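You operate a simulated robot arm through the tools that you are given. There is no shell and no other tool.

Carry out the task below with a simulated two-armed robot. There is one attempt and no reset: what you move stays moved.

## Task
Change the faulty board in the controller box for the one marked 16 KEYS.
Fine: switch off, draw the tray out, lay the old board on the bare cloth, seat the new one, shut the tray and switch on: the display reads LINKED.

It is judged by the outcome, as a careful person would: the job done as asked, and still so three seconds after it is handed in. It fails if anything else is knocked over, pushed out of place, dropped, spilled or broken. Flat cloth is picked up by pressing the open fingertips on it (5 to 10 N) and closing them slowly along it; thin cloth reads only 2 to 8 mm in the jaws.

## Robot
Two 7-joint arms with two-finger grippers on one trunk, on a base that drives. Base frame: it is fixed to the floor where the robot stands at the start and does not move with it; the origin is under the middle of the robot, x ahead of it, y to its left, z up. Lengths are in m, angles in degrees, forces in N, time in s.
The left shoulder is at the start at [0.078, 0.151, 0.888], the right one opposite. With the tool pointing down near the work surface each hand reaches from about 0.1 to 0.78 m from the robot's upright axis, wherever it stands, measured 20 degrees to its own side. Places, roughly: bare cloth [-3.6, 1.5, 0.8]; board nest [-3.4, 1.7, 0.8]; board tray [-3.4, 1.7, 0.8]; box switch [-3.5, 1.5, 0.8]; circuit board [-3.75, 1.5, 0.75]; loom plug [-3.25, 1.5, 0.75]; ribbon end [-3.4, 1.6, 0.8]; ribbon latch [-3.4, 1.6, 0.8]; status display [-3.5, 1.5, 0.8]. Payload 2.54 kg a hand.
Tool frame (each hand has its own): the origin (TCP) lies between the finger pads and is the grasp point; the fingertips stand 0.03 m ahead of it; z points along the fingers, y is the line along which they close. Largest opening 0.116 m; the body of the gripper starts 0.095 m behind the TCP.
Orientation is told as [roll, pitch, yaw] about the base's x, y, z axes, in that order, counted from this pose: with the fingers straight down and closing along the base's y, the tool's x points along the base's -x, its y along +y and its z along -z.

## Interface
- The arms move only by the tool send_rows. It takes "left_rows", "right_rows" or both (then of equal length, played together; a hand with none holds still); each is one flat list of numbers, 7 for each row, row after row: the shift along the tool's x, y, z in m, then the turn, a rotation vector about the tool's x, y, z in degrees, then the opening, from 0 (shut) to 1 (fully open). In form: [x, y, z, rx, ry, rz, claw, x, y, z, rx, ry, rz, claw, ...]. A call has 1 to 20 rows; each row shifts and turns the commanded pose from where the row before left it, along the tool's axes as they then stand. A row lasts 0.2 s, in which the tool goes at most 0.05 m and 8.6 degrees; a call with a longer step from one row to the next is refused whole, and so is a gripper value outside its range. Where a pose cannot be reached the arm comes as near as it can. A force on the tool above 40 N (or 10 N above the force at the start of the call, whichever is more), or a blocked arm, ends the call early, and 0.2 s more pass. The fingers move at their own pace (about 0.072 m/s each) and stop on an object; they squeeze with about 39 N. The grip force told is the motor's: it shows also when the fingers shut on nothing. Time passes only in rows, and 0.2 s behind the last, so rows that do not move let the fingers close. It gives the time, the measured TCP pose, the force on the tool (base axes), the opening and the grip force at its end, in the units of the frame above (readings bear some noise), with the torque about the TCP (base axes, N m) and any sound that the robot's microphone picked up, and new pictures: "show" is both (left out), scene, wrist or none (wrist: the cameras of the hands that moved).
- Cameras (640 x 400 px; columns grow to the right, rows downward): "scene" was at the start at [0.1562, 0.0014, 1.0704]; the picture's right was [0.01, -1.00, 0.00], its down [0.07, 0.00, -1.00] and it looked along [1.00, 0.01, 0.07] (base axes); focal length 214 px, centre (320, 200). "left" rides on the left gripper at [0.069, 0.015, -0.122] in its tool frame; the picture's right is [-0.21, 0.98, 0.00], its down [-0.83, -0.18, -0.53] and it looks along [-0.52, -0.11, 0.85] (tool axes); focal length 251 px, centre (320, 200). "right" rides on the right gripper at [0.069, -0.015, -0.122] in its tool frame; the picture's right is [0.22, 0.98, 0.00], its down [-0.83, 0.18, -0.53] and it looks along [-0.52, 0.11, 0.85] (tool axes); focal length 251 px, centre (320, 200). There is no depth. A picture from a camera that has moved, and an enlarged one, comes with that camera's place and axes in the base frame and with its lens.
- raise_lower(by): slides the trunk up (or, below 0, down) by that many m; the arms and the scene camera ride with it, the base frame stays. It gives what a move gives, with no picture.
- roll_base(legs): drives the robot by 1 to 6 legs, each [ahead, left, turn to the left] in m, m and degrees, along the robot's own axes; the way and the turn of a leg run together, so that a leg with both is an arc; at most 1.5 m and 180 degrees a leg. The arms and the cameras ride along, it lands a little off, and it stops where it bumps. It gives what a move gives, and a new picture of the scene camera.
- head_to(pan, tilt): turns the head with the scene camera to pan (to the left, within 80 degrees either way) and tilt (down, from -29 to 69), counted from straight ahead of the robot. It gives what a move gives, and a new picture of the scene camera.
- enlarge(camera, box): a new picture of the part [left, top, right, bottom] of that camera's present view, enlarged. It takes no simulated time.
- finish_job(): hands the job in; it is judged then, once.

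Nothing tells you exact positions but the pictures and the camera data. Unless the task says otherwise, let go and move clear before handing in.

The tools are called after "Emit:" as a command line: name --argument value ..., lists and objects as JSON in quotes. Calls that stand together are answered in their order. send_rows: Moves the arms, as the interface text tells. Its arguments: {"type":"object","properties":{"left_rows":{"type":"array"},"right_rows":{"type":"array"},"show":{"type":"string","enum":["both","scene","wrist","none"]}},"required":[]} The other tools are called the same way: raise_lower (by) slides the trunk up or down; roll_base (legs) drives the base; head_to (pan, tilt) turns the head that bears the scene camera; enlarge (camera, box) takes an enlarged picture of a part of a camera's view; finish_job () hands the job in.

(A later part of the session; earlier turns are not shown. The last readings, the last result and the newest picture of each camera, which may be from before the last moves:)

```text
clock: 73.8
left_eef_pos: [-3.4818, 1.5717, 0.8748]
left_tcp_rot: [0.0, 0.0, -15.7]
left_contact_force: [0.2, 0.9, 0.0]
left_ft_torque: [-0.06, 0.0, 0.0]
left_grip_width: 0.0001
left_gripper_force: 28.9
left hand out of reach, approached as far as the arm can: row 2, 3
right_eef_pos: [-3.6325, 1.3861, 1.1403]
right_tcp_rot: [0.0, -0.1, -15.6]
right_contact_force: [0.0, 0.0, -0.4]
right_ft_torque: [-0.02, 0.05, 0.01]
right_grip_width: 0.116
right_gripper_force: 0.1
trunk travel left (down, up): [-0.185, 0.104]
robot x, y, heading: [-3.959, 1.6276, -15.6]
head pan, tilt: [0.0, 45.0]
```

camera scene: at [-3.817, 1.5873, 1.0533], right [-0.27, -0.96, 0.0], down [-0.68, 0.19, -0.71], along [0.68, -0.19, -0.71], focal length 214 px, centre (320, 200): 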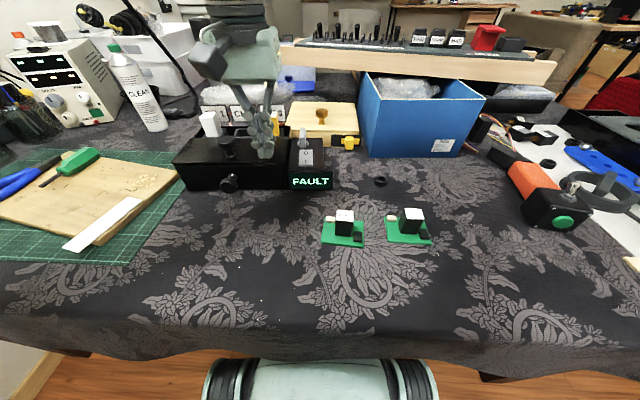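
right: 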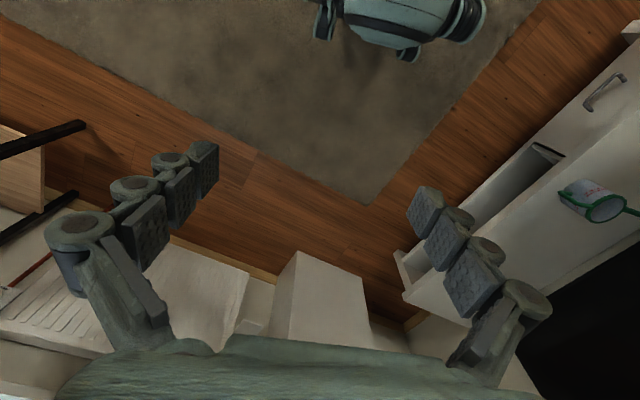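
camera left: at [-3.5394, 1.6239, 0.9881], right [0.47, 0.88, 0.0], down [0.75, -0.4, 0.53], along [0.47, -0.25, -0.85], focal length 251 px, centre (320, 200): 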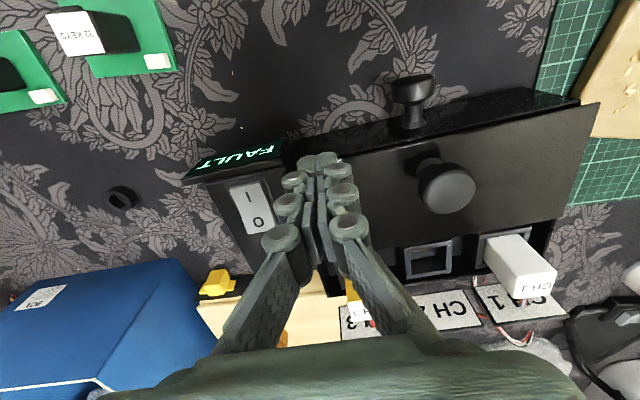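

The left arm's reach toward the middle is limited, so I lift clear and shift the base 0.13 m to the right to bring the switch and tray well into the left hand's range.

Emit:
send_rows --left_rows '[0, 0, -0.04, 0, 0, 0, 0, 0.01, 0, -0.04, 0, 0, 0, 0, 0.02, 0.02, -0.03, 0, 0, 0, 0]' --show "none"

Emit:
roll_base --legs '[[0, -0.13, 0]]'

Emit:
enlarge --camera "scene" --box '[145, 100, 305, 200]'

```text
clock: 74.6
left_eef_pos: [-3.4942, 1.6103, 0.9889]
left_tcp_rot: [-0.2, -0.1, -15.8]
left_contact_force: [-0.2, -0.7, -0.6]
left_ft_torque: [0.01, 0.03, 0.0]
left_grip_width: 0.0
left_gripper_force: 28.7
left hand out of reach, approached as far as the arm can: row 1, 2
right_eef_pos: [-3.6343, 1.3866, 1.1412]
right_tcp_rot: [0.1, 0.0, -15.6]
right_contact_force: [0.0, -0.5, 0.4]
right_ft_torque: [-0.02, 0.0, -0.01]
right_grip_width: 0.1162
right_gripper_force: 0.0
trunk travel left (down, up): [-0.185, 0.104]
robot x, y, heading: [-3.9603, 1.6278, -15.5]
head pan, tilt: [0.0, 45.0]
```

```text
clock: 76.5
left_eef_pos: [-3.5286, 1.4859, 0.9873]
left_tcp_rot: [-0.1, 0.0, -15.6]
left_contact_force: [-0.6, 0.0, 0.1]
left_ft_torque: [0.01, -0.01, 0.0]
left_grip_width: 0.0001
left_gripper_force: 28.8
right_eef_pos: [-3.6673, 1.2598, 1.1404]
right_tcp_rot: [0.1, 0.0, -15.7]
right_contact_force: [0.0, -0.5, 0.4]
right_ft_torque: [0.03, -0.02, -0.05]
right_grip_width: 0.1161
right_gripper_force: 0.1
trunk travel left (down, up): [-0.185, 0.104]
robot x, y, heading: [-3.9983, 1.5056, -15.6]
head pan, tilt: [0.0, 45.0]
camera scene: at [-3.8521, 1.4622, 1.0532], right [-0.27, -0.96, 0.0], down [-0.68, 0.19, -0.71], along [0.68, -0.19, -0.71], focal length 214 px, centre (320, 200)
```

scene: 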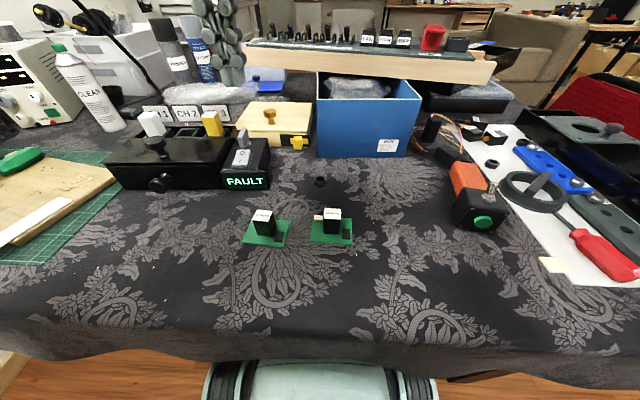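

```text
4.00 times, centred on (225, 150) of scene
camera zoom: at [-3.8521, 1.4622, 1.0532], right [-0.27, -0.96, 0.0], down [-0.68, 0.19, -0.71], along [0.68, -0.19, -0.71], focal length 858 px, centre (700, 400)
```

zoom: 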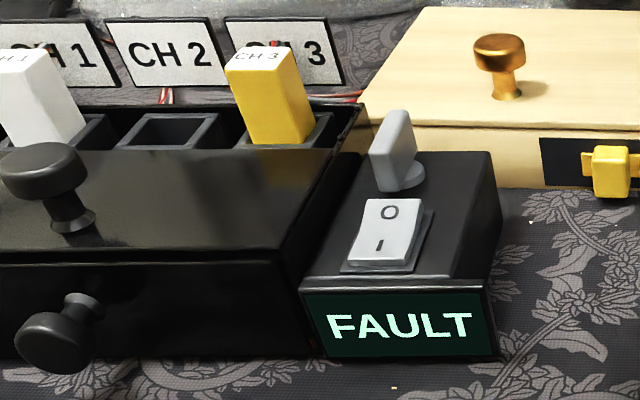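

The rocker's O end stands raised (so it is on). The O end is at (-3.451, 1.513); I move the closed left fingers above it.

Emit:
send_rows --left_rows '[-0.024, 0.015, 0, 0, 0, 0, 0, -0.024, 0.015, 0, 0, 0, 0, 0, -0.022, 0.015, 0, 0, 0, 0, 0, 0, 0, 0.035, 0, 0, 0, 0, 0, 0, 0.035, 0, 0, 0, 0, 0, 0, 0.035, 0, 0, 0, 0, 0, 0, 0.015, 0, 0, 0, 0]'

Emit:
enlarge --camera "scene" --box '[145, 100, 305, 200]'

Emit:
enlarge --camera "left" --box '[200, 100, 440, 250]'

```text
clock: 78.1
left_eef_pos: [-3.4501, 1.5106, 0.8671]
left_tcp_rot: [-0.1, -0.1, -15.7]
left_contact_force: [0.1, 0.0, 0.1]
left_ft_torque: [-0.03, 0.04, 0.02]
left_grip_width: 0.0002
left_gripper_force: 28.6
right_eef_pos: [-3.6679, 1.2603, 1.1401]
right_tcp_rot: [0.2, 0.0, -15.6]
right_contact_force: [0.1, 0.2, -0.4]
right_ft_torque: [0.0, 0.02, -0.02]
right_grip_width: 0.116
right_gripper_force: 0.1
trunk travel left (down, up): [-0.185, 0.104]
robot x, y, heading: [-3.9966, 1.5044, -16.0]
head pan, tilt: [0.0, 45.0]
camera scene: at [-3.852, 1.4623, 1.0532], right [-0.27, -0.96, 0.0], down [-0.68, 0.19, -0.71], along [0.68, -0.19, -0.71], focal length 214 px, centre (320, 200)
camera left: at [-3.5116, 1.5444, 0.9895], right [0.47, 0.88, 0.0], down [0.75, -0.4, 0.53], along [0.47, -0.25, -0.84], focal length 251 px, centre (320, 200)
```

scene: 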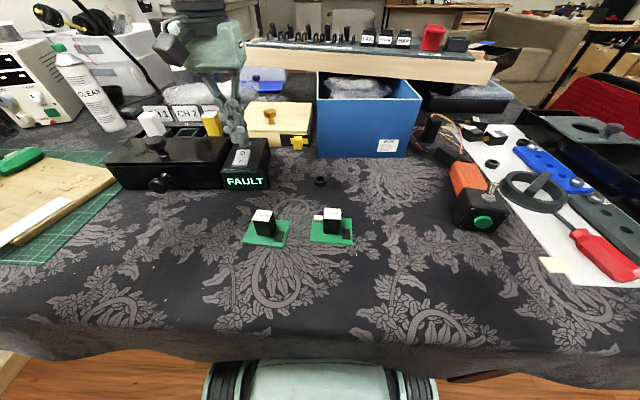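
left: 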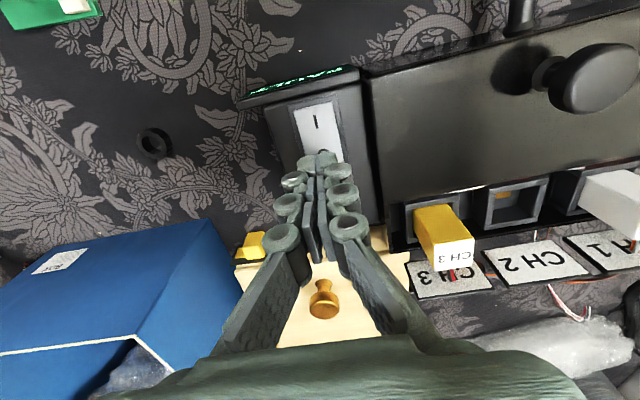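

```text
4.00 times, centred on (225, 150) of scene
camera zoom: at [-3.852, 1.4623, 1.0532], right [-0.27, -0.96, 0.0], down [-0.68, 0.19, -0.71], along [0.68, -0.19, -0.71], focal length 858 px, centre (700, 400)
```

zoom: 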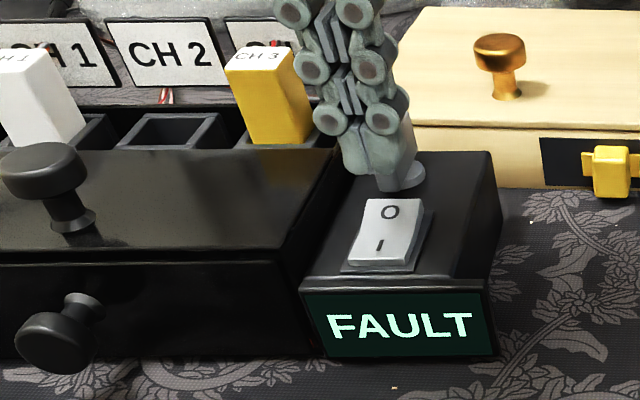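

```text
2.67 times, centred on (320, 175) of left
camera zoom: at [-3.5116, 1.5444, 0.9895], right [0.47, 0.88, 0.0], down [0.75, -0.4, 0.53], along [0.47, -0.25, -0.84], focal length 670 px, centre (320, 267)
```

zoom: 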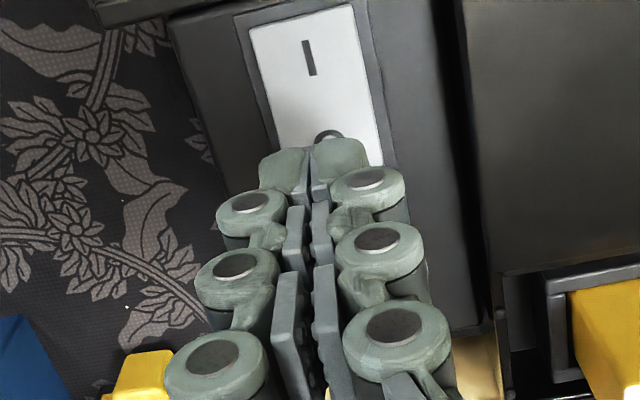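

The fingertip is right over the O. I press down in small steps.

Emit:
send_rows --left_rows '[0, 0, 0.006, 0, 0, 0, 0, 0, 0, 0.005, 0, 0, 0, 0, 0, 0, 0.004, 0, 0, 0, 0, 0, 0, 0.004, 0, 0, 0, 0, 0, 0, 0.003, 0, 0, 0, 0, 0, 0, 0.003, 0, 0, 0, 0, 0, 0, 0.003, 0, 0, 0, 0]' --show "scene"

Emit:
enlarge --camera "scene" --box '[145, 100, 305, 200]'

```text
clock: 79.7
left_eef_pos: [-3.4489, 1.5105, 0.8399]
left_tcp_rot: [-0.1, 0.1, -15.7]
left_contact_force: [0.1, -0.9, -0.3]
left_ft_torque: [0.02, -0.02, 0.0]
left_grip_width: 0.0
left_gripper_force: 28.4
right_eef_pos: [-3.6682, 1.2595, 1.1405]
right_tcp_rot: [0.1, -0.1, -15.7]
right_contact_force: [-0.6, 0.3, 0.0]
right_ft_torque: [0.01, 0.01, 0.0]
right_grip_width: 0.116
right_gripper_force: 0.1
trunk travel left (down, up): [-0.185, 0.104]
robot x, y, heading: [-3.9962, 1.5011, -15.7]
head pan, tilt: [0.0, 45.0]
camera scene: at [-3.852, 1.4623, 1.0532], right [-0.27, -0.96, 0.0], down [-0.68, 0.19, -0.71], along [0.68, -0.19, -0.71], focal length 214 px, centre (320, 200)
```

scene: 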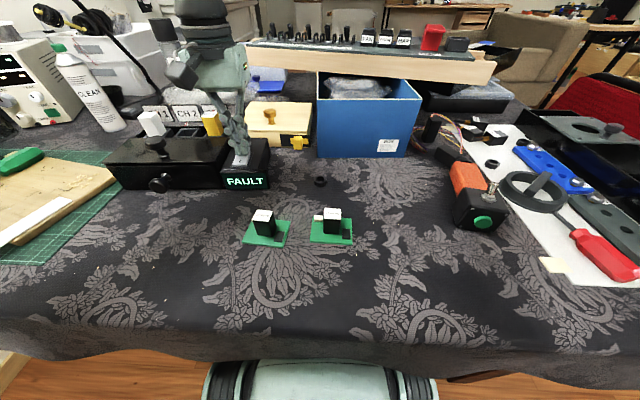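

```text
4.00 times, centred on (225, 150) of scene
camera zoom: at [-3.852, 1.4623, 1.0532], right [-0.27, -0.96, 0.0], down [-0.68, 0.19, -0.71], along [0.68, -0.19, -0.71], focal length 858 px, centre (700, 400)
```

zoom: 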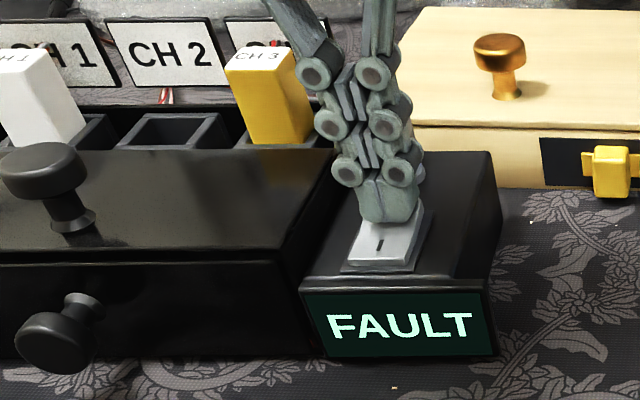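

No contact yet at tip height 0.810. I continue down.

Emit:
send_rows --left_rows '[0, 0, 0.003, 0, 0, 0, 0, 0, 0, 0.003, 0, 0, 0, 0, 0, 0, 0.003, 0, 0, 0, 0, 0, 0, 0.002, 0, 0, 0, 0, 0, 0, 0.002, 0, 0, 0, 0, 0, 0, 0.002, 0, 0, 0, 0]' --show "none"

Emit:
enlarge --camera "scene" --box '[145, 100, 305, 200]'

```text
clock: 80.7
left_eef_pos: [-3.448, 1.5102, 0.8373]
left_tcp_rot: [-0.1, -0.8, -15.6]
left_contact_force: [-4.5, 4.7, 16.1]
left_ft_torque: [0.13, 0.3, -0.01]
left_grip_width: 0.0061
left_gripper_force: 28.9
right_eef_pos: [-3.6698, 1.262, 1.1409]
right_tcp_rot: [0.2, 0.0, -15.7]
right_contact_force: [0.1, 1.0, 0.2]
right_ft_torque: [0.01, -0.02, 0.0]
right_grip_width: 0.116
right_gripper_force: 0.0
trunk travel left (down, up): [-0.185, 0.104]
robot x, y, heading: [-3.9967, 1.5059, -15.5]
head pan, tilt: [0.0, 45.0]
stopped in row 4 (left hand): the force on the tool passed its limit at 43 N (the readings are from after the stop); the commanded pose is now the measured one
```

```text
4.00 times, centred on (225, 150) of scene
camera zoom: at [-3.8534, 1.4628, 1.0534], right [-0.27, -0.96, 0.0], down [-0.68, 0.19, -0.71], along [0.68, -0.19, -0.71], focal length 858 px, centre (700, 400)
```

zoom: 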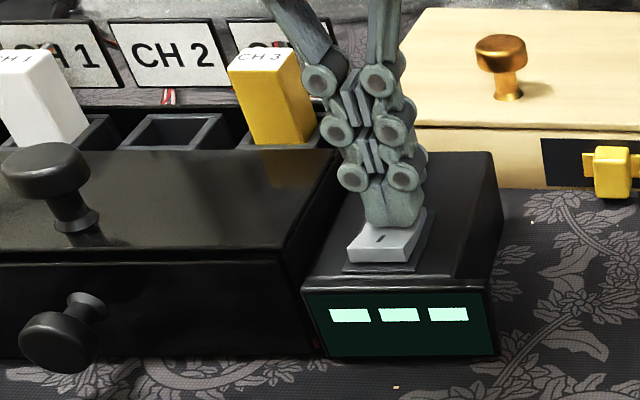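

The display now shows dashes, so power is off. I lift off and move the left hand to hover before the front tray knob with the fingers half open.

Emit:
send_rows --left_rows '[0, 0, -0.03, 0, 0, 0, 0, 0, 0, -0.045, 0, 0, 0, 0, 0, 0, -0.045, 0, 0, 0, 0, 0.03, 0.037, 0, 0, 0, 0, 0.5, 0.03, 0.037, 0, 0, 0, 0, 0.5, 0.03, 0.037, 0, 0, 0, 0, 0.5, 0.03, 0.037, 0, 0, 0, 0, 0.5]'

Emit:
enlarge --camera "scene" --box '[90, 100, 290, 225]'

Emit:
enlarge --camera "left" --box '[200, 100, 440, 250]'

```text
clock: 82.3
left_eef_pos: [-3.5252, 1.6869, 0.9506]
left_tcp_rot: [-0.3, -0.5, -15.7]
left_contact_force: [-0.2, -0.4, -0.2]
left_ft_torque: [-0.04, 0.0, -0.01]
left_grip_width: 0.058
left_gripper_force: 0.0
right_eef_pos: [-3.6677, 1.2618, 1.141]
right_tcp_rot: [0.0, 0.0, -15.7]
right_contact_force: [-0.2, 0.1, 0.3]
right_ft_torque: [-0.03, -0.02, 0.03]
right_grip_width: 0.1161
right_gripper_force: 0.0
trunk travel left (down, up): [-0.185, 0.104]
robot x, y, heading: [-3.9973, 1.5048, -15.6]
head pan, tilt: [0.0, 45.0]
camera scene: at [-3.8522, 1.463, 1.0533], right [-0.27, -0.96, 0.0], down [-0.68, 0.19, -0.71], along [0.68, -0.19, -0.71], focal length 214 px, centre (320, 200)
camera left: at [-3.5889, 1.7209, 1.0739], right [0.47, 0.88, 0.0], down [0.74, -0.4, 0.54], along [0.48, -0.26, -0.84], focal length 251 px, centre (320, 200)
```

scene: 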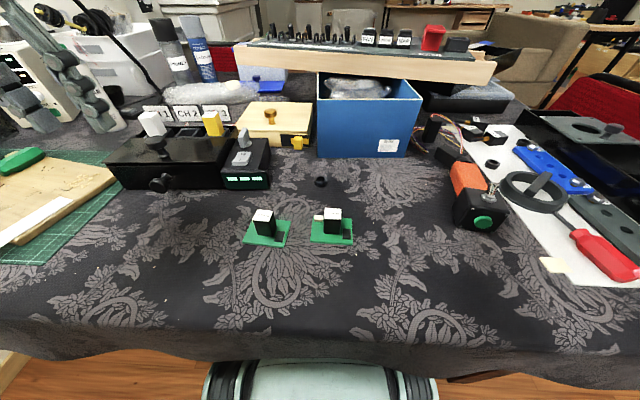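
left: 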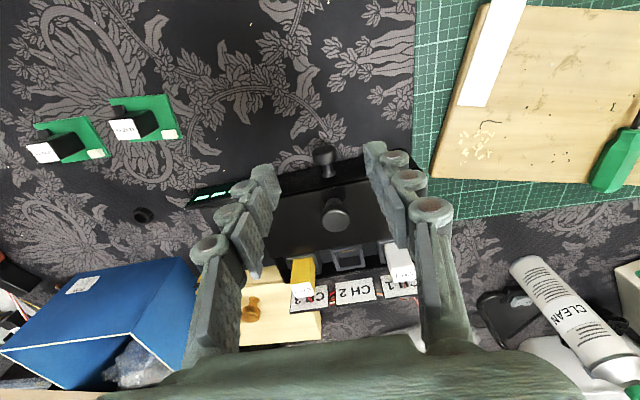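

```text
3.20 times, centred on (190, 162) of scene
camera zoom: at [-3.8522, 1.463, 1.0533], right [-0.27, -0.96, 0.0], down [-0.68, 0.19, -0.71], along [0.68, -0.19, -0.71], focal length 686 px, centre (736, 320)
```

zoom: 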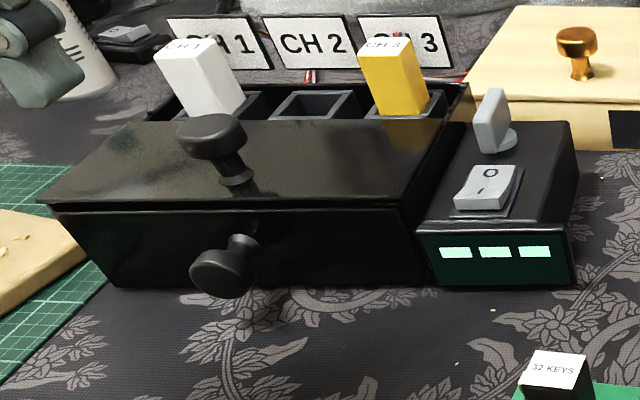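

```text
2.67 times, centred on (320, 175) of left
camera zoom: at [-3.5889, 1.7209, 1.0739], right [0.47, 0.88, 0.0], down [0.74, -0.4, 0.54], along [0.48, -0.26, -0.84], focal length 670 px, centre (320, 267)
```

zoom: 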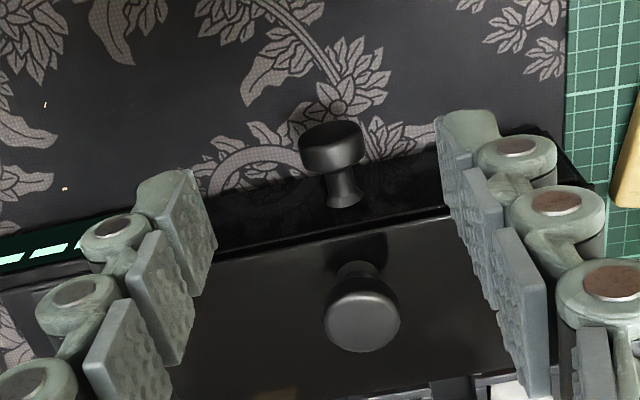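

The front knob's head is at about f 0.450, l 0.299, z 0.79 from the robot. I bring the open fingers down around it from above, then close.

Emit:
send_rows --left_rows '[-0.024, -0.0025, 0, 0, 0, 0, 0.5, -0.024, -0.0025, 0, 0, 0, 0, 0.5, 0, 0, 0.04, 0, 0, 0, 0.5, 0, 0, 0.04, 0, 0, 0, 0.5, 0, 0, 0.04, 0, 0, 0, 0.5, 0, 0, 0.02, 0, 0, 0, 0.5, 0, 0, 0.018, 0, 0, 0, 0.5, 0, 0, 0, 0, 0, 0, 0.5]'

Emit:
enlarge --camera "scene" --box '[90, 100, 290, 225]'

Emit:
enlarge --camera "left" --box '[200, 100, 440, 250]'

```text
clock: 84.1
left_eef_pos: [-3.4782, 1.6676, 0.7934]
left_tcp_rot: [-0.1, -0.6, -15.6]
left_contact_force: [-0.2, -0.9, 0.0]
left_ft_torque: [0.01, -0.01, 0.05]
left_grip_width: 0.0582
left_gripper_force: 0.0
right_eef_pos: [-3.668, 1.2613, 1.1412]
right_tcp_rot: [0.2, 0.0, -15.7]
right_contact_force: [0.6, -0.3, 0.7]
right_ft_torque: [0.0, 0.02, 0.02]
right_grip_width: 0.1163
right_gripper_force: 0.0
trunk travel left (down, up): [-0.185, 0.104]
robot x, y, heading: [-3.9977, 1.5043, -15.8]
head pan, tilt: [0.0, 45.0]
camera scene: at [-3.8521, 1.4625, 1.0532], right [-0.27, -0.96, 0.0], down [-0.68, 0.19, -0.71], along [0.68, -0.19, -0.71], focal length 214 px, centre (320, 200)
camera left: at [-3.5421, 1.7007, 0.9166], right [0.47, 0.88, 0.0], down [0.74, -0.39, 0.54], along [0.48, -0.26, -0.84], focal length 251 px, centre (320, 200)
```

scene: 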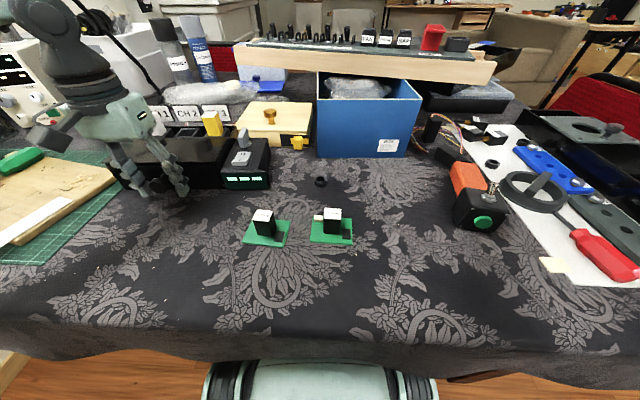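
left: 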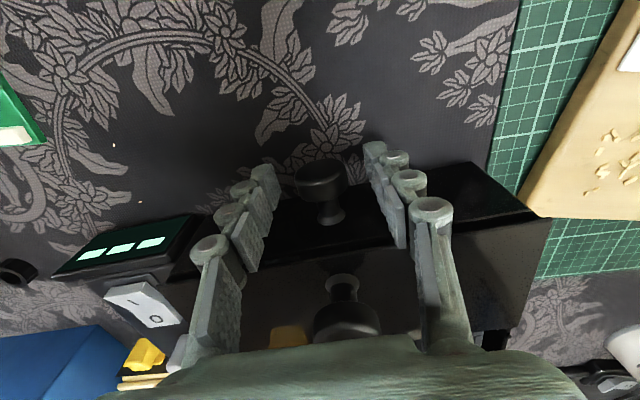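

```text
3.20 times, centred on (190, 162) of scene
camera zoom: at [-3.8521, 1.4625, 1.0532], right [-0.27, -0.96, 0.0], down [-0.68, 0.19, -0.71], along [0.68, -0.19, -0.71], focal length 686 px, centre (736, 320)
```

zoom: 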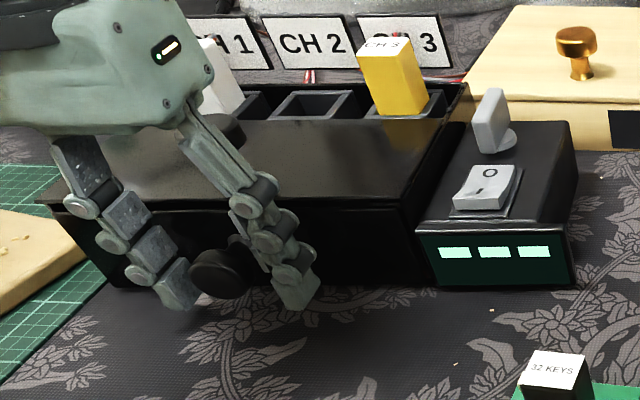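

```text
2.67 times, centred on (320, 175) of left
camera zoom: at [-3.5421, 1.7007, 0.9166], right [0.47, 0.88, 0.0], down [0.74, -0.39, 0.54], along [0.48, -0.26, -0.84], focal length 670 px, centre (320, 267)
```

zoom: 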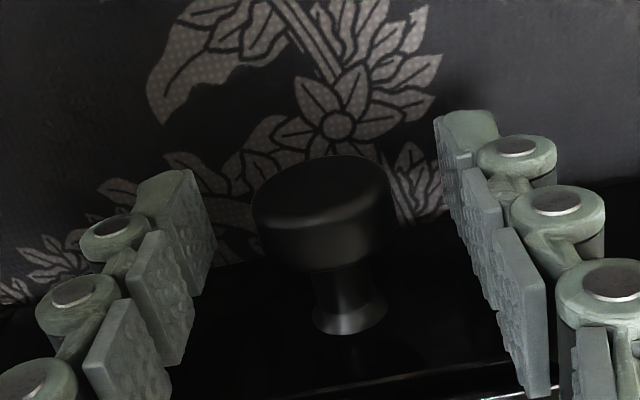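

The knob's head lies between the fingers. I close on it and draw it a short way.

Emit:
send_rows --left_rows '[0, 0, 0, 0, 0, 0, 0, 0, 0, 0, 0, 0, 0, 0, 0, 0, 0, 0, 0, 0, 0, 0.01, 0, 0, 0, 0, 0, 0, 0.01, 0, 0, 0, 0, 0, 0, 0.01, 0, 0, 0, 0, 0, 0]'

Emit:
enlarge --camera "scene" --box '[90, 100, 290, 225]'

```text
clock: 85.5
left_eef_pos: [-3.5061, 1.6746, 0.7948]
left_tcp_rot: [-0.1, -0.7, -15.6]
left_contact_force: [2.7, 16.2, 5.1]
left_ft_torque: [-0.05, -0.78, 0.42]
left_grip_width: 0.0285
left_gripper_force: 44.8
right_eef_pos: [-3.6686, 1.2621, 1.1412]
right_tcp_rot: [0.0, 0.0, -15.7]
right_contact_force: [-0.2, -0.7, 0.4]
right_ft_torque: [-0.01, 0.0, 0.04]
right_grip_width: 0.1161
right_gripper_force: 0.1
trunk travel left (down, up): [-0.185, 0.104]
robot x, y, heading: [-3.9935, 1.5028, -15.5]
head pan, tilt: [0.0, 45.0]
camera scene: at [-3.8523, 1.4635, 1.0534], right [-0.27, -0.96, 0.0], down [-0.68, 0.19, -0.71], along [0.68, -0.19, -0.71], focal length 214 px, centre (320, 200)
camera left: at [-3.5707, 1.7097, 0.9166], right [0.47, 0.88, 0.0], down [0.74, -0.4, 0.54], along [0.48, -0.26, -0.84], focal length 251 px, centre (320, 200)
```

scene: 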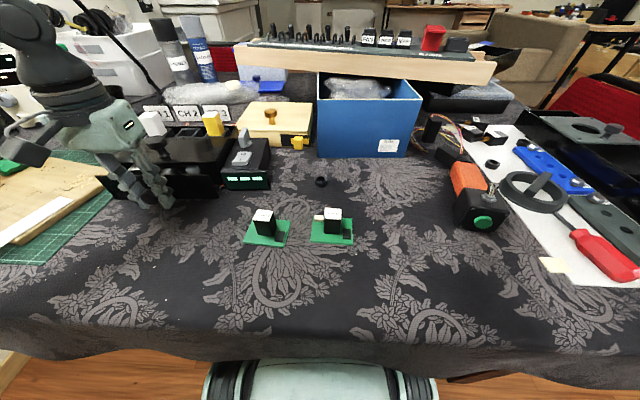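
left: 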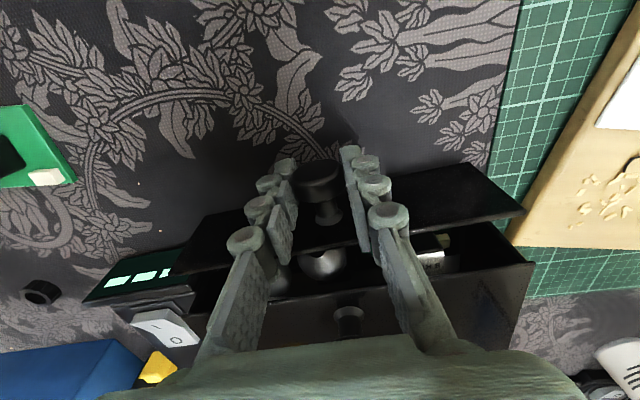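

```text
3.20 times, centred on (190, 162) of scene
camera zoom: at [-3.8523, 1.4635, 1.0534], right [-0.27, -0.96, 0.0], down [-0.68, 0.19, -0.71], along [0.68, -0.19, -0.71], focal length 686 px, centre (736, 320)
```

zoom: 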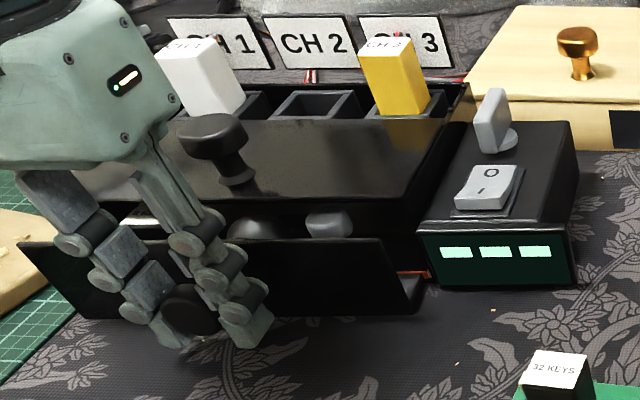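

The tray slides out. I ease the sideways load a little and keep drawing it out.

Emit:
send_rows --left_rows '[0.01, 0.002, 0, 0, 0, 0, 0, 0.012, 0.002, 0, 0, 0, 0, 0, 0.014, 0, 0, 0, 0, 0, 0, 0.014, 0, 0, 0, 0, 0, 0, 0.014, 0, 0, 0, 0, 0, 0, 0, 0, 0, 0, 0, 0, 0]'

Emit:
enlarge --camera "scene" --box '[90, 100, 290, 225]'

```text
clock: 86.9
left_eef_pos: [-3.5682, 1.691, 0.7933]
left_tcp_rot: [-0.4, -0.5, -15.8]
left_contact_force: [-11.2, -31.0, -0.8]
left_ft_torque: [-0.12, -0.27, 0.26]
left_grip_width: 0.0284
left_gripper_force: 45.5
right_eef_pos: [-3.6694, 1.2574, 1.1397]
right_tcp_rot: [0.2, 0.1, -15.7]
right_contact_force: [1.2, -0.6, 0.7]
right_ft_torque: [0.02, -0.01, -0.03]
right_grip_width: 0.1158
right_gripper_force: 0.0
trunk travel left (down, up): [-0.185, 0.104]
robot x, y, heading: [-3.9974, 1.5012, -15.8]
head pan, tilt: [0.0, 45.0]
camera scene: at [-3.8528, 1.4604, 1.0532], right [-0.27, -0.96, 0.0], down [-0.68, 0.19, -0.71], along [0.68, -0.19, -0.71], focal length 214 px, centre (320, 200)
camera left: at [-3.6326, 1.7266, 0.9165], right [0.47, 0.88, 0.0], down [0.74, -0.39, 0.54], along [0.48, -0.26, -0.84], focal length 251 px, centre (320, 200)
```

scene: 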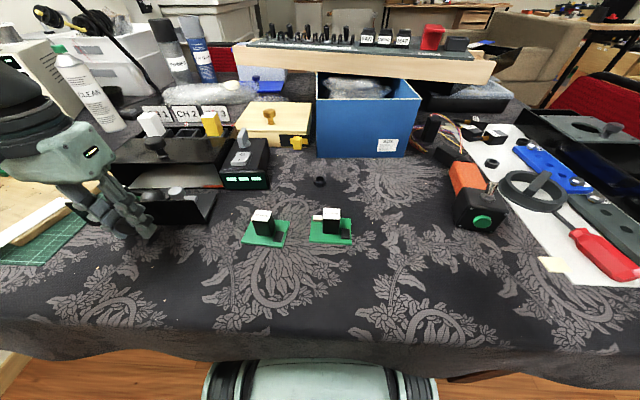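
left: 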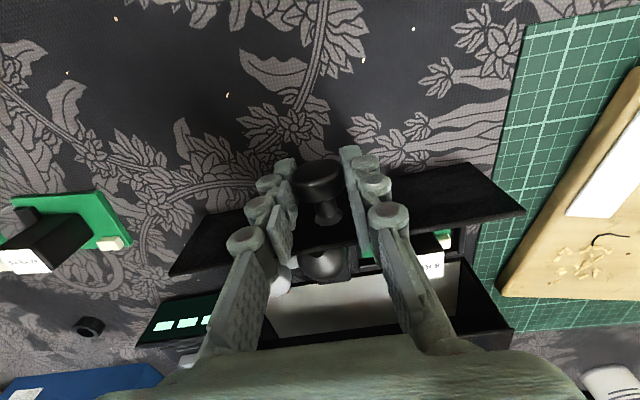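

```text
3.20 times, centred on (190, 162) of scene
camera zoom: at [-3.8528, 1.4604, 1.0532], right [-0.27, -0.96, 0.0], down [-0.68, 0.19, -0.71], along [0.68, -0.19, -0.71], focal length 686 px, centre (736, 320)
```

zoom: 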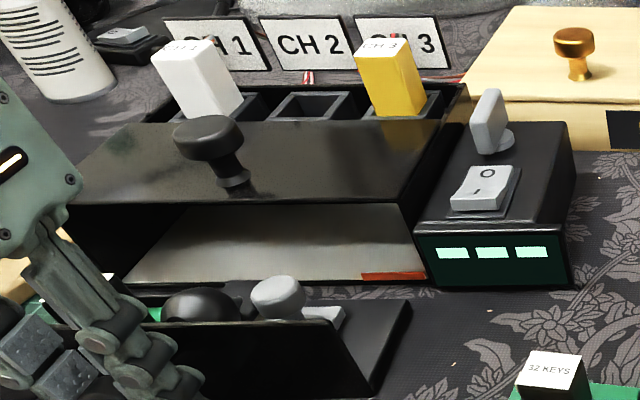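

The tray is out by about 9 cm. I ease the sideways strain, release the knob and lift to look inside.

Emit:
send_rows --left_rows '[0, -0.002, 0, 0, 0, 0, 0, 0, 0, 0, 0, 0, 0, 0.5, 0, 0, 0, 0, 0, 0, 0.5, 0, 0, -0.03, 0, 0, 0, 0.5, 0, 0, -0.04, 0, 0, 0, 0.5, 0, 0, -0.04, 0, 0, 0, 0.5, 0.02, 0, -0.04, 0, 0, 0, 0.5, 0.03, 0, -0.03, 0, 0, 0, 0.5, 0.02, 0, 0, 0, 0, 0, 0.5]'

Emit:
enlarge --camera "scene" --box '[90, 110, 290, 235]'

Emit:
enlarge --camera "left" --box '[180, 130, 460, 305]'

```text
clock: 88.9
left_eef_pos: [-3.6373, 1.714, 0.972]
left_tcp_rot: [-0.1, -0.4, -15.7]
left_contact_force: [-0.5, 0.1, 0.2]
left_ft_torque: [0.02, -0.02, 0.01]
left_grip_width: 0.0581
left_gripper_force: 0.1
right_eef_pos: [-3.6687, 1.261, 1.1412]
right_tcp_rot: [0.0, -0.1, -15.6]
right_contact_force: [0.2, -0.2, 0.6]
right_ft_torque: [0.01, 0.0, 0.02]
right_grip_width: 0.1157
right_gripper_force: 0.1
trunk travel left (down, up): [-0.185, 0.104]
robot x, y, heading: [-3.9925, 1.5038, -15.9]
head pan, tilt: [0.0, 45.0]
camera scene: at [-3.8521, 1.4626, 1.0533], right [-0.27, -0.96, 0.0], down [-0.68, 0.19, -0.71], along [0.68, -0.19, -0.71], focal length 214 px, centre (320, 200)
camera left: at [-3.701, 1.7478, 1.0953], right [0.47, 0.88, 0.0], down [0.74, -0.4, 0.54], along [0.48, -0.26, -0.84], focal length 251 px, centre (320, 200)
```

scene: 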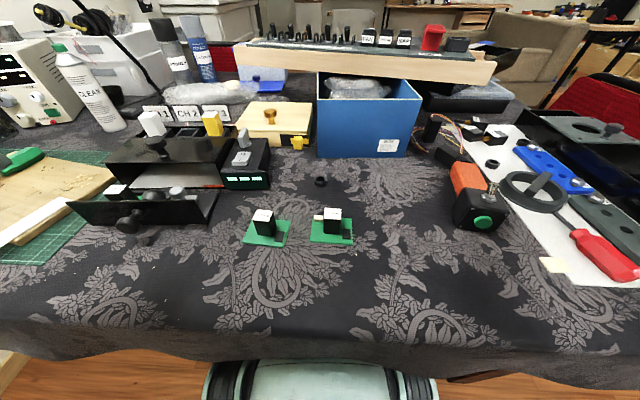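
left: 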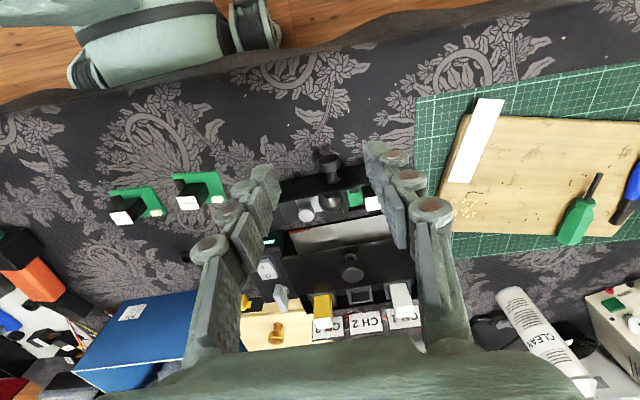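

```text
3.20 times, centred on (190, 172) of scene
camera zoom: at [-3.8521, 1.4626, 1.0533], right [-0.27, -0.96, 0.0], down [-0.68, 0.19, -0.71], along [0.68, -0.19, -0.71], focal length 686 px, centre (736, 288)
```

zoom: 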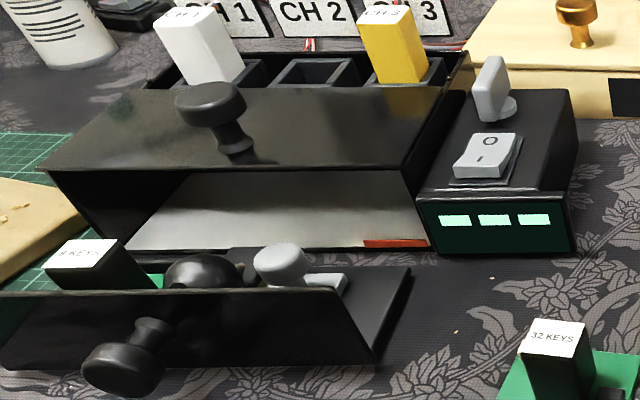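

```text
2.29 times, centred on (320, 218) of left
camera zoom: at [-3.701, 1.7478, 1.0953], right [0.47, 0.88, 0.0], down [0.74, -0.4, 0.54], along [0.48, -0.26, -0.84], focal length 575 px, centre (320, 160)
```

zoom: 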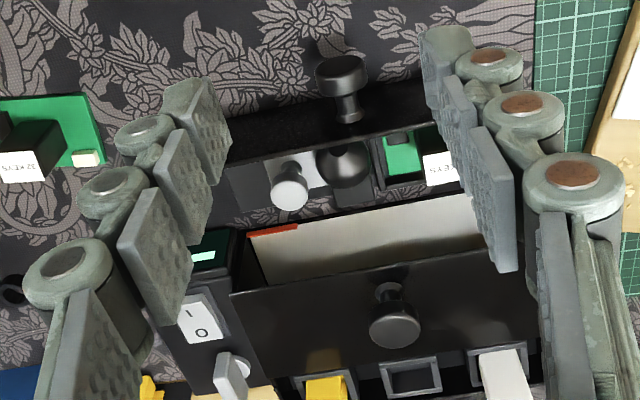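

The tray shows the old board (left), a dark knob and a grey knob. I shift the left hand to get an unobstructed view from its camera.

Emit:
send_rows --left_rows '[-0.03, 0, 0, 0, 0, 0, 1, -0.03, 0.0, 0, 0, 0, 0, 1, -0.03, 0.0, 0, 0, 0, 0, 1, 0, 0, 0, 0, 0, 0, 1]' --show "none"

Emit:
enlarge --camera "left" --box '[180, 50, 460, 225]'

Emit:
enlarge --camera "left" --box '[250, 80, 410, 180]'

```text
clock: 89.9
left_eef_pos: [-3.5493, 1.6893, 0.9731]
left_tcp_rot: [-0.1, -0.5, -15.7]
left_contact_force: [-0.4, -0.4, 0.4]
left_ft_torque: [-0.02, 0.01, 0.01]
left_grip_width: 0.1161
left_gripper_force: 0.1
right_eef_pos: [-3.6689, 1.2612, 1.1411]
right_tcp_rot: [0.0, -0.1, -15.8]
right_contact_force: [0.3, 0.2, -0.3]
right_ft_torque: [-0.01, 0.0, 0.0]
right_grip_width: 0.1158
right_gripper_force: 0.2
trunk travel left (down, up): [-0.185, 0.104]
robot x, y, heading: [-3.9956, 1.499, -15.8]
head pan, tilt: [0.0, 45.0]
```

```text
2.29 times, centred on (320, 138) of left
camera zoom: at [-3.6136, 1.7236, 1.0961], right [0.47, 0.88, 0.0], down [0.74, -0.4, 0.54], along [0.48, -0.25, -0.84], focal length 575 px, centre (320, 343)
```

zoom: 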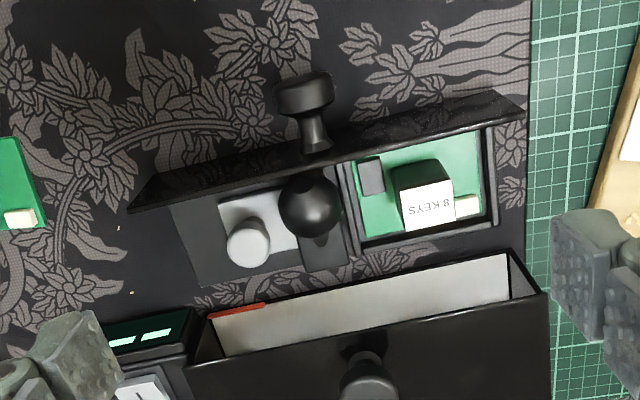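

```text
4.00 times, centred on (330, 130) of left
camera zoom: at [-3.6136, 1.7236, 1.0961], right [0.47, 0.88, 0.0], down [0.74, -0.4, 0.54], along [0.48, -0.25, -0.84], focal length 1006 px, centre (280, 480)
```

zoom: 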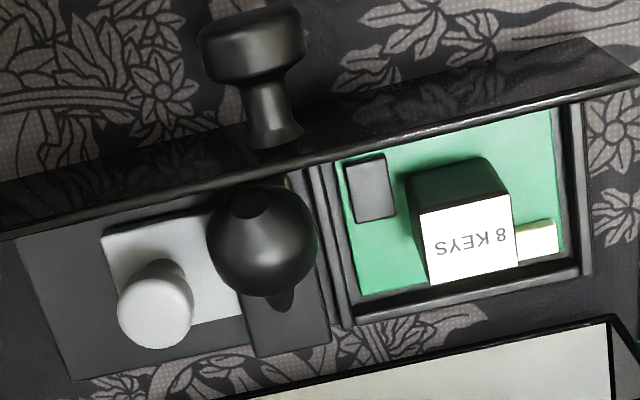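

The tray holds the old "8 KEYS" board in a nest, and beside it a dark block with a ball knob and a grey slider with a grey knob (presumably the ribbon end and its latch). I look from other angles before touching anything.

Emit:
send_rows --left_rows '[0, 0.04, 0, 0, 0, 0, 1, 0, 0.04, 0, 0, 0, 0, 1, 0, 0.04, 0, 0, 0, 0, 1, 0, 0.03, 0, 0, 0, 0, 1]' --show "none"

Emit:
enlarge --camera "left" --box '[150, 60, 350, 185]'

Emit:
enlarge --camera "scene" --box '[60, 160, 230, 240]'

Emit:
enlarge --camera "right" --box '[320, 100, 640, 300]'

```text
clock: 90.9
left_eef_pos: [-3.5101, 1.8331, 0.9718]
left_tcp_rot: [-0.2, -0.6, -15.8]
left_contact_force: [0.3, 0.2, 0.1]
left_ft_torque: [-0.02, -0.03, -0.02]
left_grip_width: 0.1162
left_gripper_force: 0.0
right_eef_pos: [-3.6678, 1.2621, 1.1408]
right_tcp_rot: [0.1, 0.0, -15.7]
right_contact_force: [-0.7, -0.1, 0.4]
right_ft_torque: [-0.02, -0.03, 0.05]
right_grip_width: 0.1161
right_gripper_force: 0.1
trunk travel left (down, up): [-0.185, 0.104]
robot x, y, heading: [-3.9978, 1.5036, -16.0]
head pan, tilt: [0.0, 45.0]
```

```text
3.20 times, centred on (250, 122) of left
camera zoom: at [-3.5736, 1.8677, 1.0956], right [0.47, 0.88, 0.0], down [0.74, -0.4, 0.54], along [0.48, -0.26, -0.84], focal length 805 px, centre (544, 448)
```

zoom: 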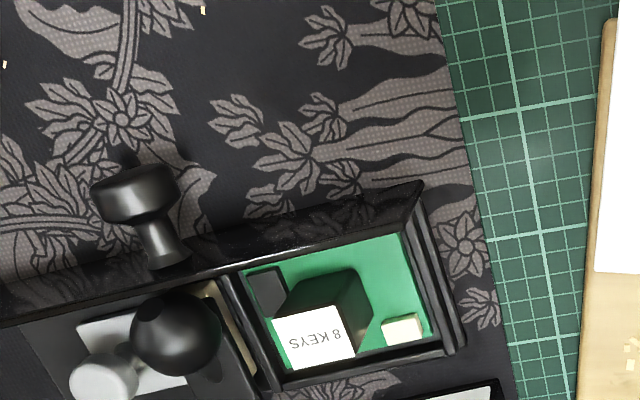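

```text
3.76 times, centred on (145, 200) of scene
camera zoom: at [-3.852, 1.4626, 1.0532], right [-0.27, -0.96, 0.0], down [-0.68, 0.19, -0.71], along [0.68, -0.19, -0.71], focal length 807 px, centre (979, 200)
```

zoom: 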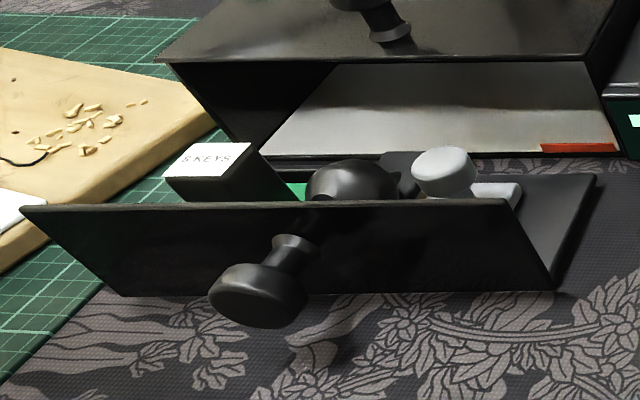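

```text
2.00 times, centred on (480, 200) of right
camera zoom: at [-3.7386, 1.2642, 1.2619], right [0.06, 1.0, 0.0], down [0.84, -0.05, 0.53], along [0.53, -0.03, -0.85], focal length 503 px, centre (0, 200)
```

zoom: 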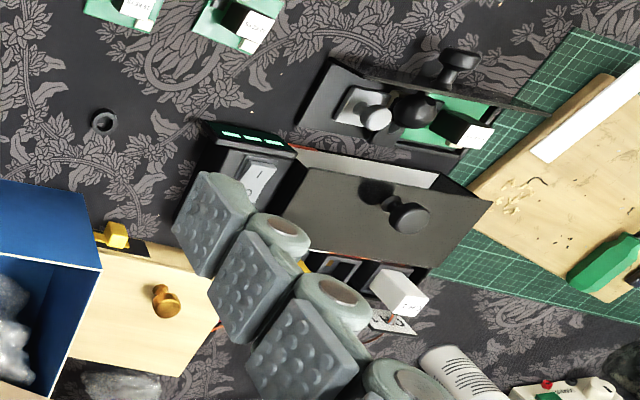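

I enlarge the tray from the right camera and the left camera more.

Emit:
enlarge --camera "right" --box '[460, 115, 600, 205]'

Emit:
enlarge --camera "left" --box '[150, 110, 310, 210]'

```text
4.44 times, centred on (530, 160) of right
camera zoom: at [-3.7386, 1.2642, 1.2619], right [0.06, 1.0, 0.0], down [0.84, -0.05, 0.53], along [0.53, -0.03, -0.85], focal length 1118 px, centre (-613, 378)
```

zoom: 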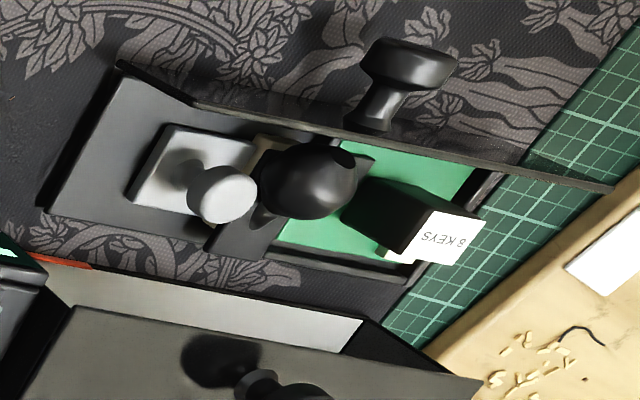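

```text
4.00 times, centred on (230, 160) of left
camera zoom: at [-3.5736, 1.8677, 1.0956], right [0.47, 0.88, 0.0], down [0.74, -0.4, 0.54], along [0.48, -0.26, -0.84], focal length 1006 px, centre (680, 360)
```

zoom: 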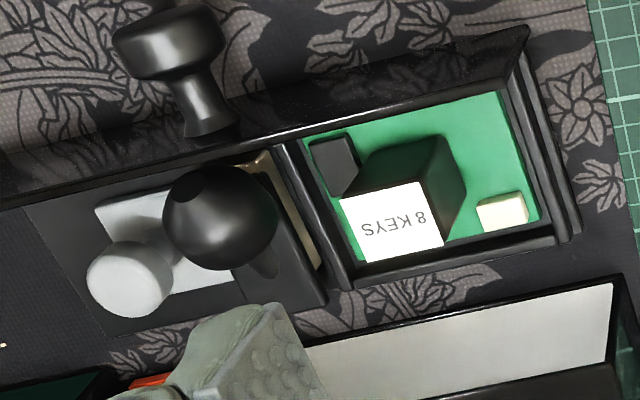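

The board seems free in its nest; the other parts (ball clamp and grey slider) sit beside it. The old board's block top is at about (-3.496, 1.7255, 0.81). I hover over it with the fingers slightly open.

Emit:
send_rows --left_rows '[-0.014, -0.033, 0, 0, 0, 0, 0.36, -0.014, -0.033, 0, 0, 0, 0, 0.36, -0.0147, -0.0338, 0, 0, 0, 0, 0.36, 0, 0, 0.03, 0, 0, 0, 0.36, 0, 0, 0.03, 0, 0, 0, 0.36, 0, 0, 0.03, 0, 0, 0, 0.36, 0, 0, 0, 0, 0, 0, 0.36]'

Emit:
enlarge --camera "left" --box '[200, 100, 440, 250]'

Emit:
enlarge --camera "scene" --box '[60, 120, 230, 240]'

```text
clock: 92.5
left_eef_pos: [-3.4974, 1.727, 0.8838]
left_tcp_rot: [-0.2, -0.5, -15.7]
left_contact_force: [-1.0, -0.4, -0.5]
left_ft_torque: [0.0, -0.02, 0.03]
left_grip_width: 0.0417
left_gripper_force: 0.0
right_eef_pos: [-3.6686, 1.2607, 1.1404]
right_tcp_rot: [0.0, 0.1, -15.7]
right_contact_force: [0.1, 0.5, -0.3]
right_ft_torque: [0.02, -0.02, 0.03]
right_grip_width: 0.1162
right_gripper_force: 0.1
trunk travel left (down, up): [-0.185, 0.104]
robot x, y, heading: [-3.9929, 1.506, -15.8]
head pan, tilt: [0.0, 45.0]
camera scene: at [-3.8521, 1.4625, 1.0532], right [-0.27, -0.96, 0.0], down [-0.68, 0.19, -0.71], along [0.68, -0.19, -0.71], focal length 214 px, centre (320, 200)
camera left: at [-3.5593, 1.76, 1.0061], right [0.47, 0.88, 0.0], down [0.74, -0.4, 0.54], along [0.48, -0.25, -0.84], focal length 251 px, centre (320, 200)
```

scene: 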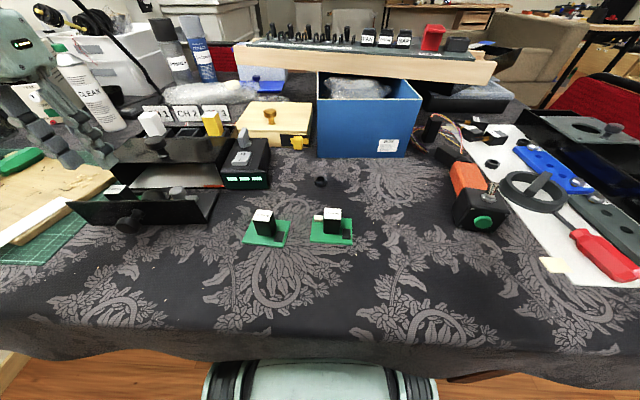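
left: 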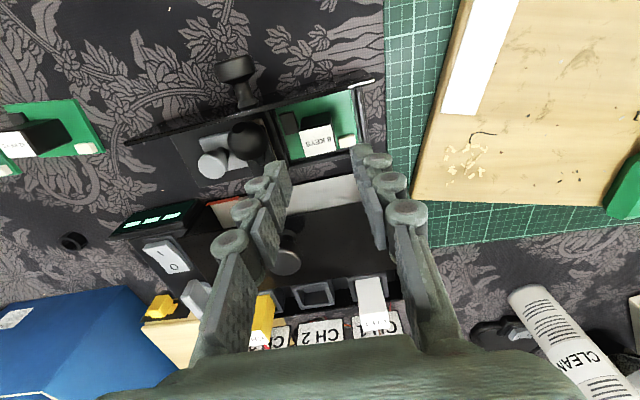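

```text
2.67 times, centred on (320, 175) of left
camera zoom: at [-3.5593, 1.76, 1.0061], right [0.47, 0.88, 0.0], down [0.74, -0.4, 0.54], along [0.48, -0.25, -0.84], focal length 670 px, centre (320, 267)
```

zoom: 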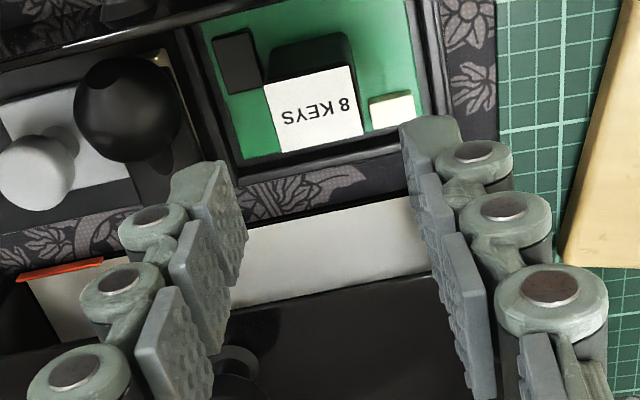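

```text
3.33 times, centred on (145, 180) of scene
camera zoom: at [-3.8521, 1.4625, 1.0532], right [-0.27, -0.96, 0.0], down [-0.68, 0.19, -0.71], along [0.68, -0.19, -0.71], focal length 715 px, centre (903, 267)
```

zoom: 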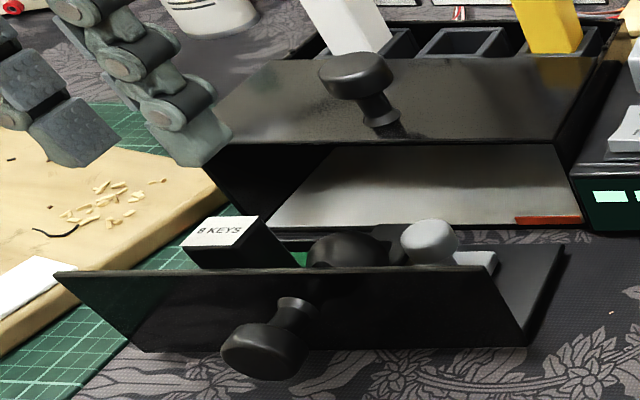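

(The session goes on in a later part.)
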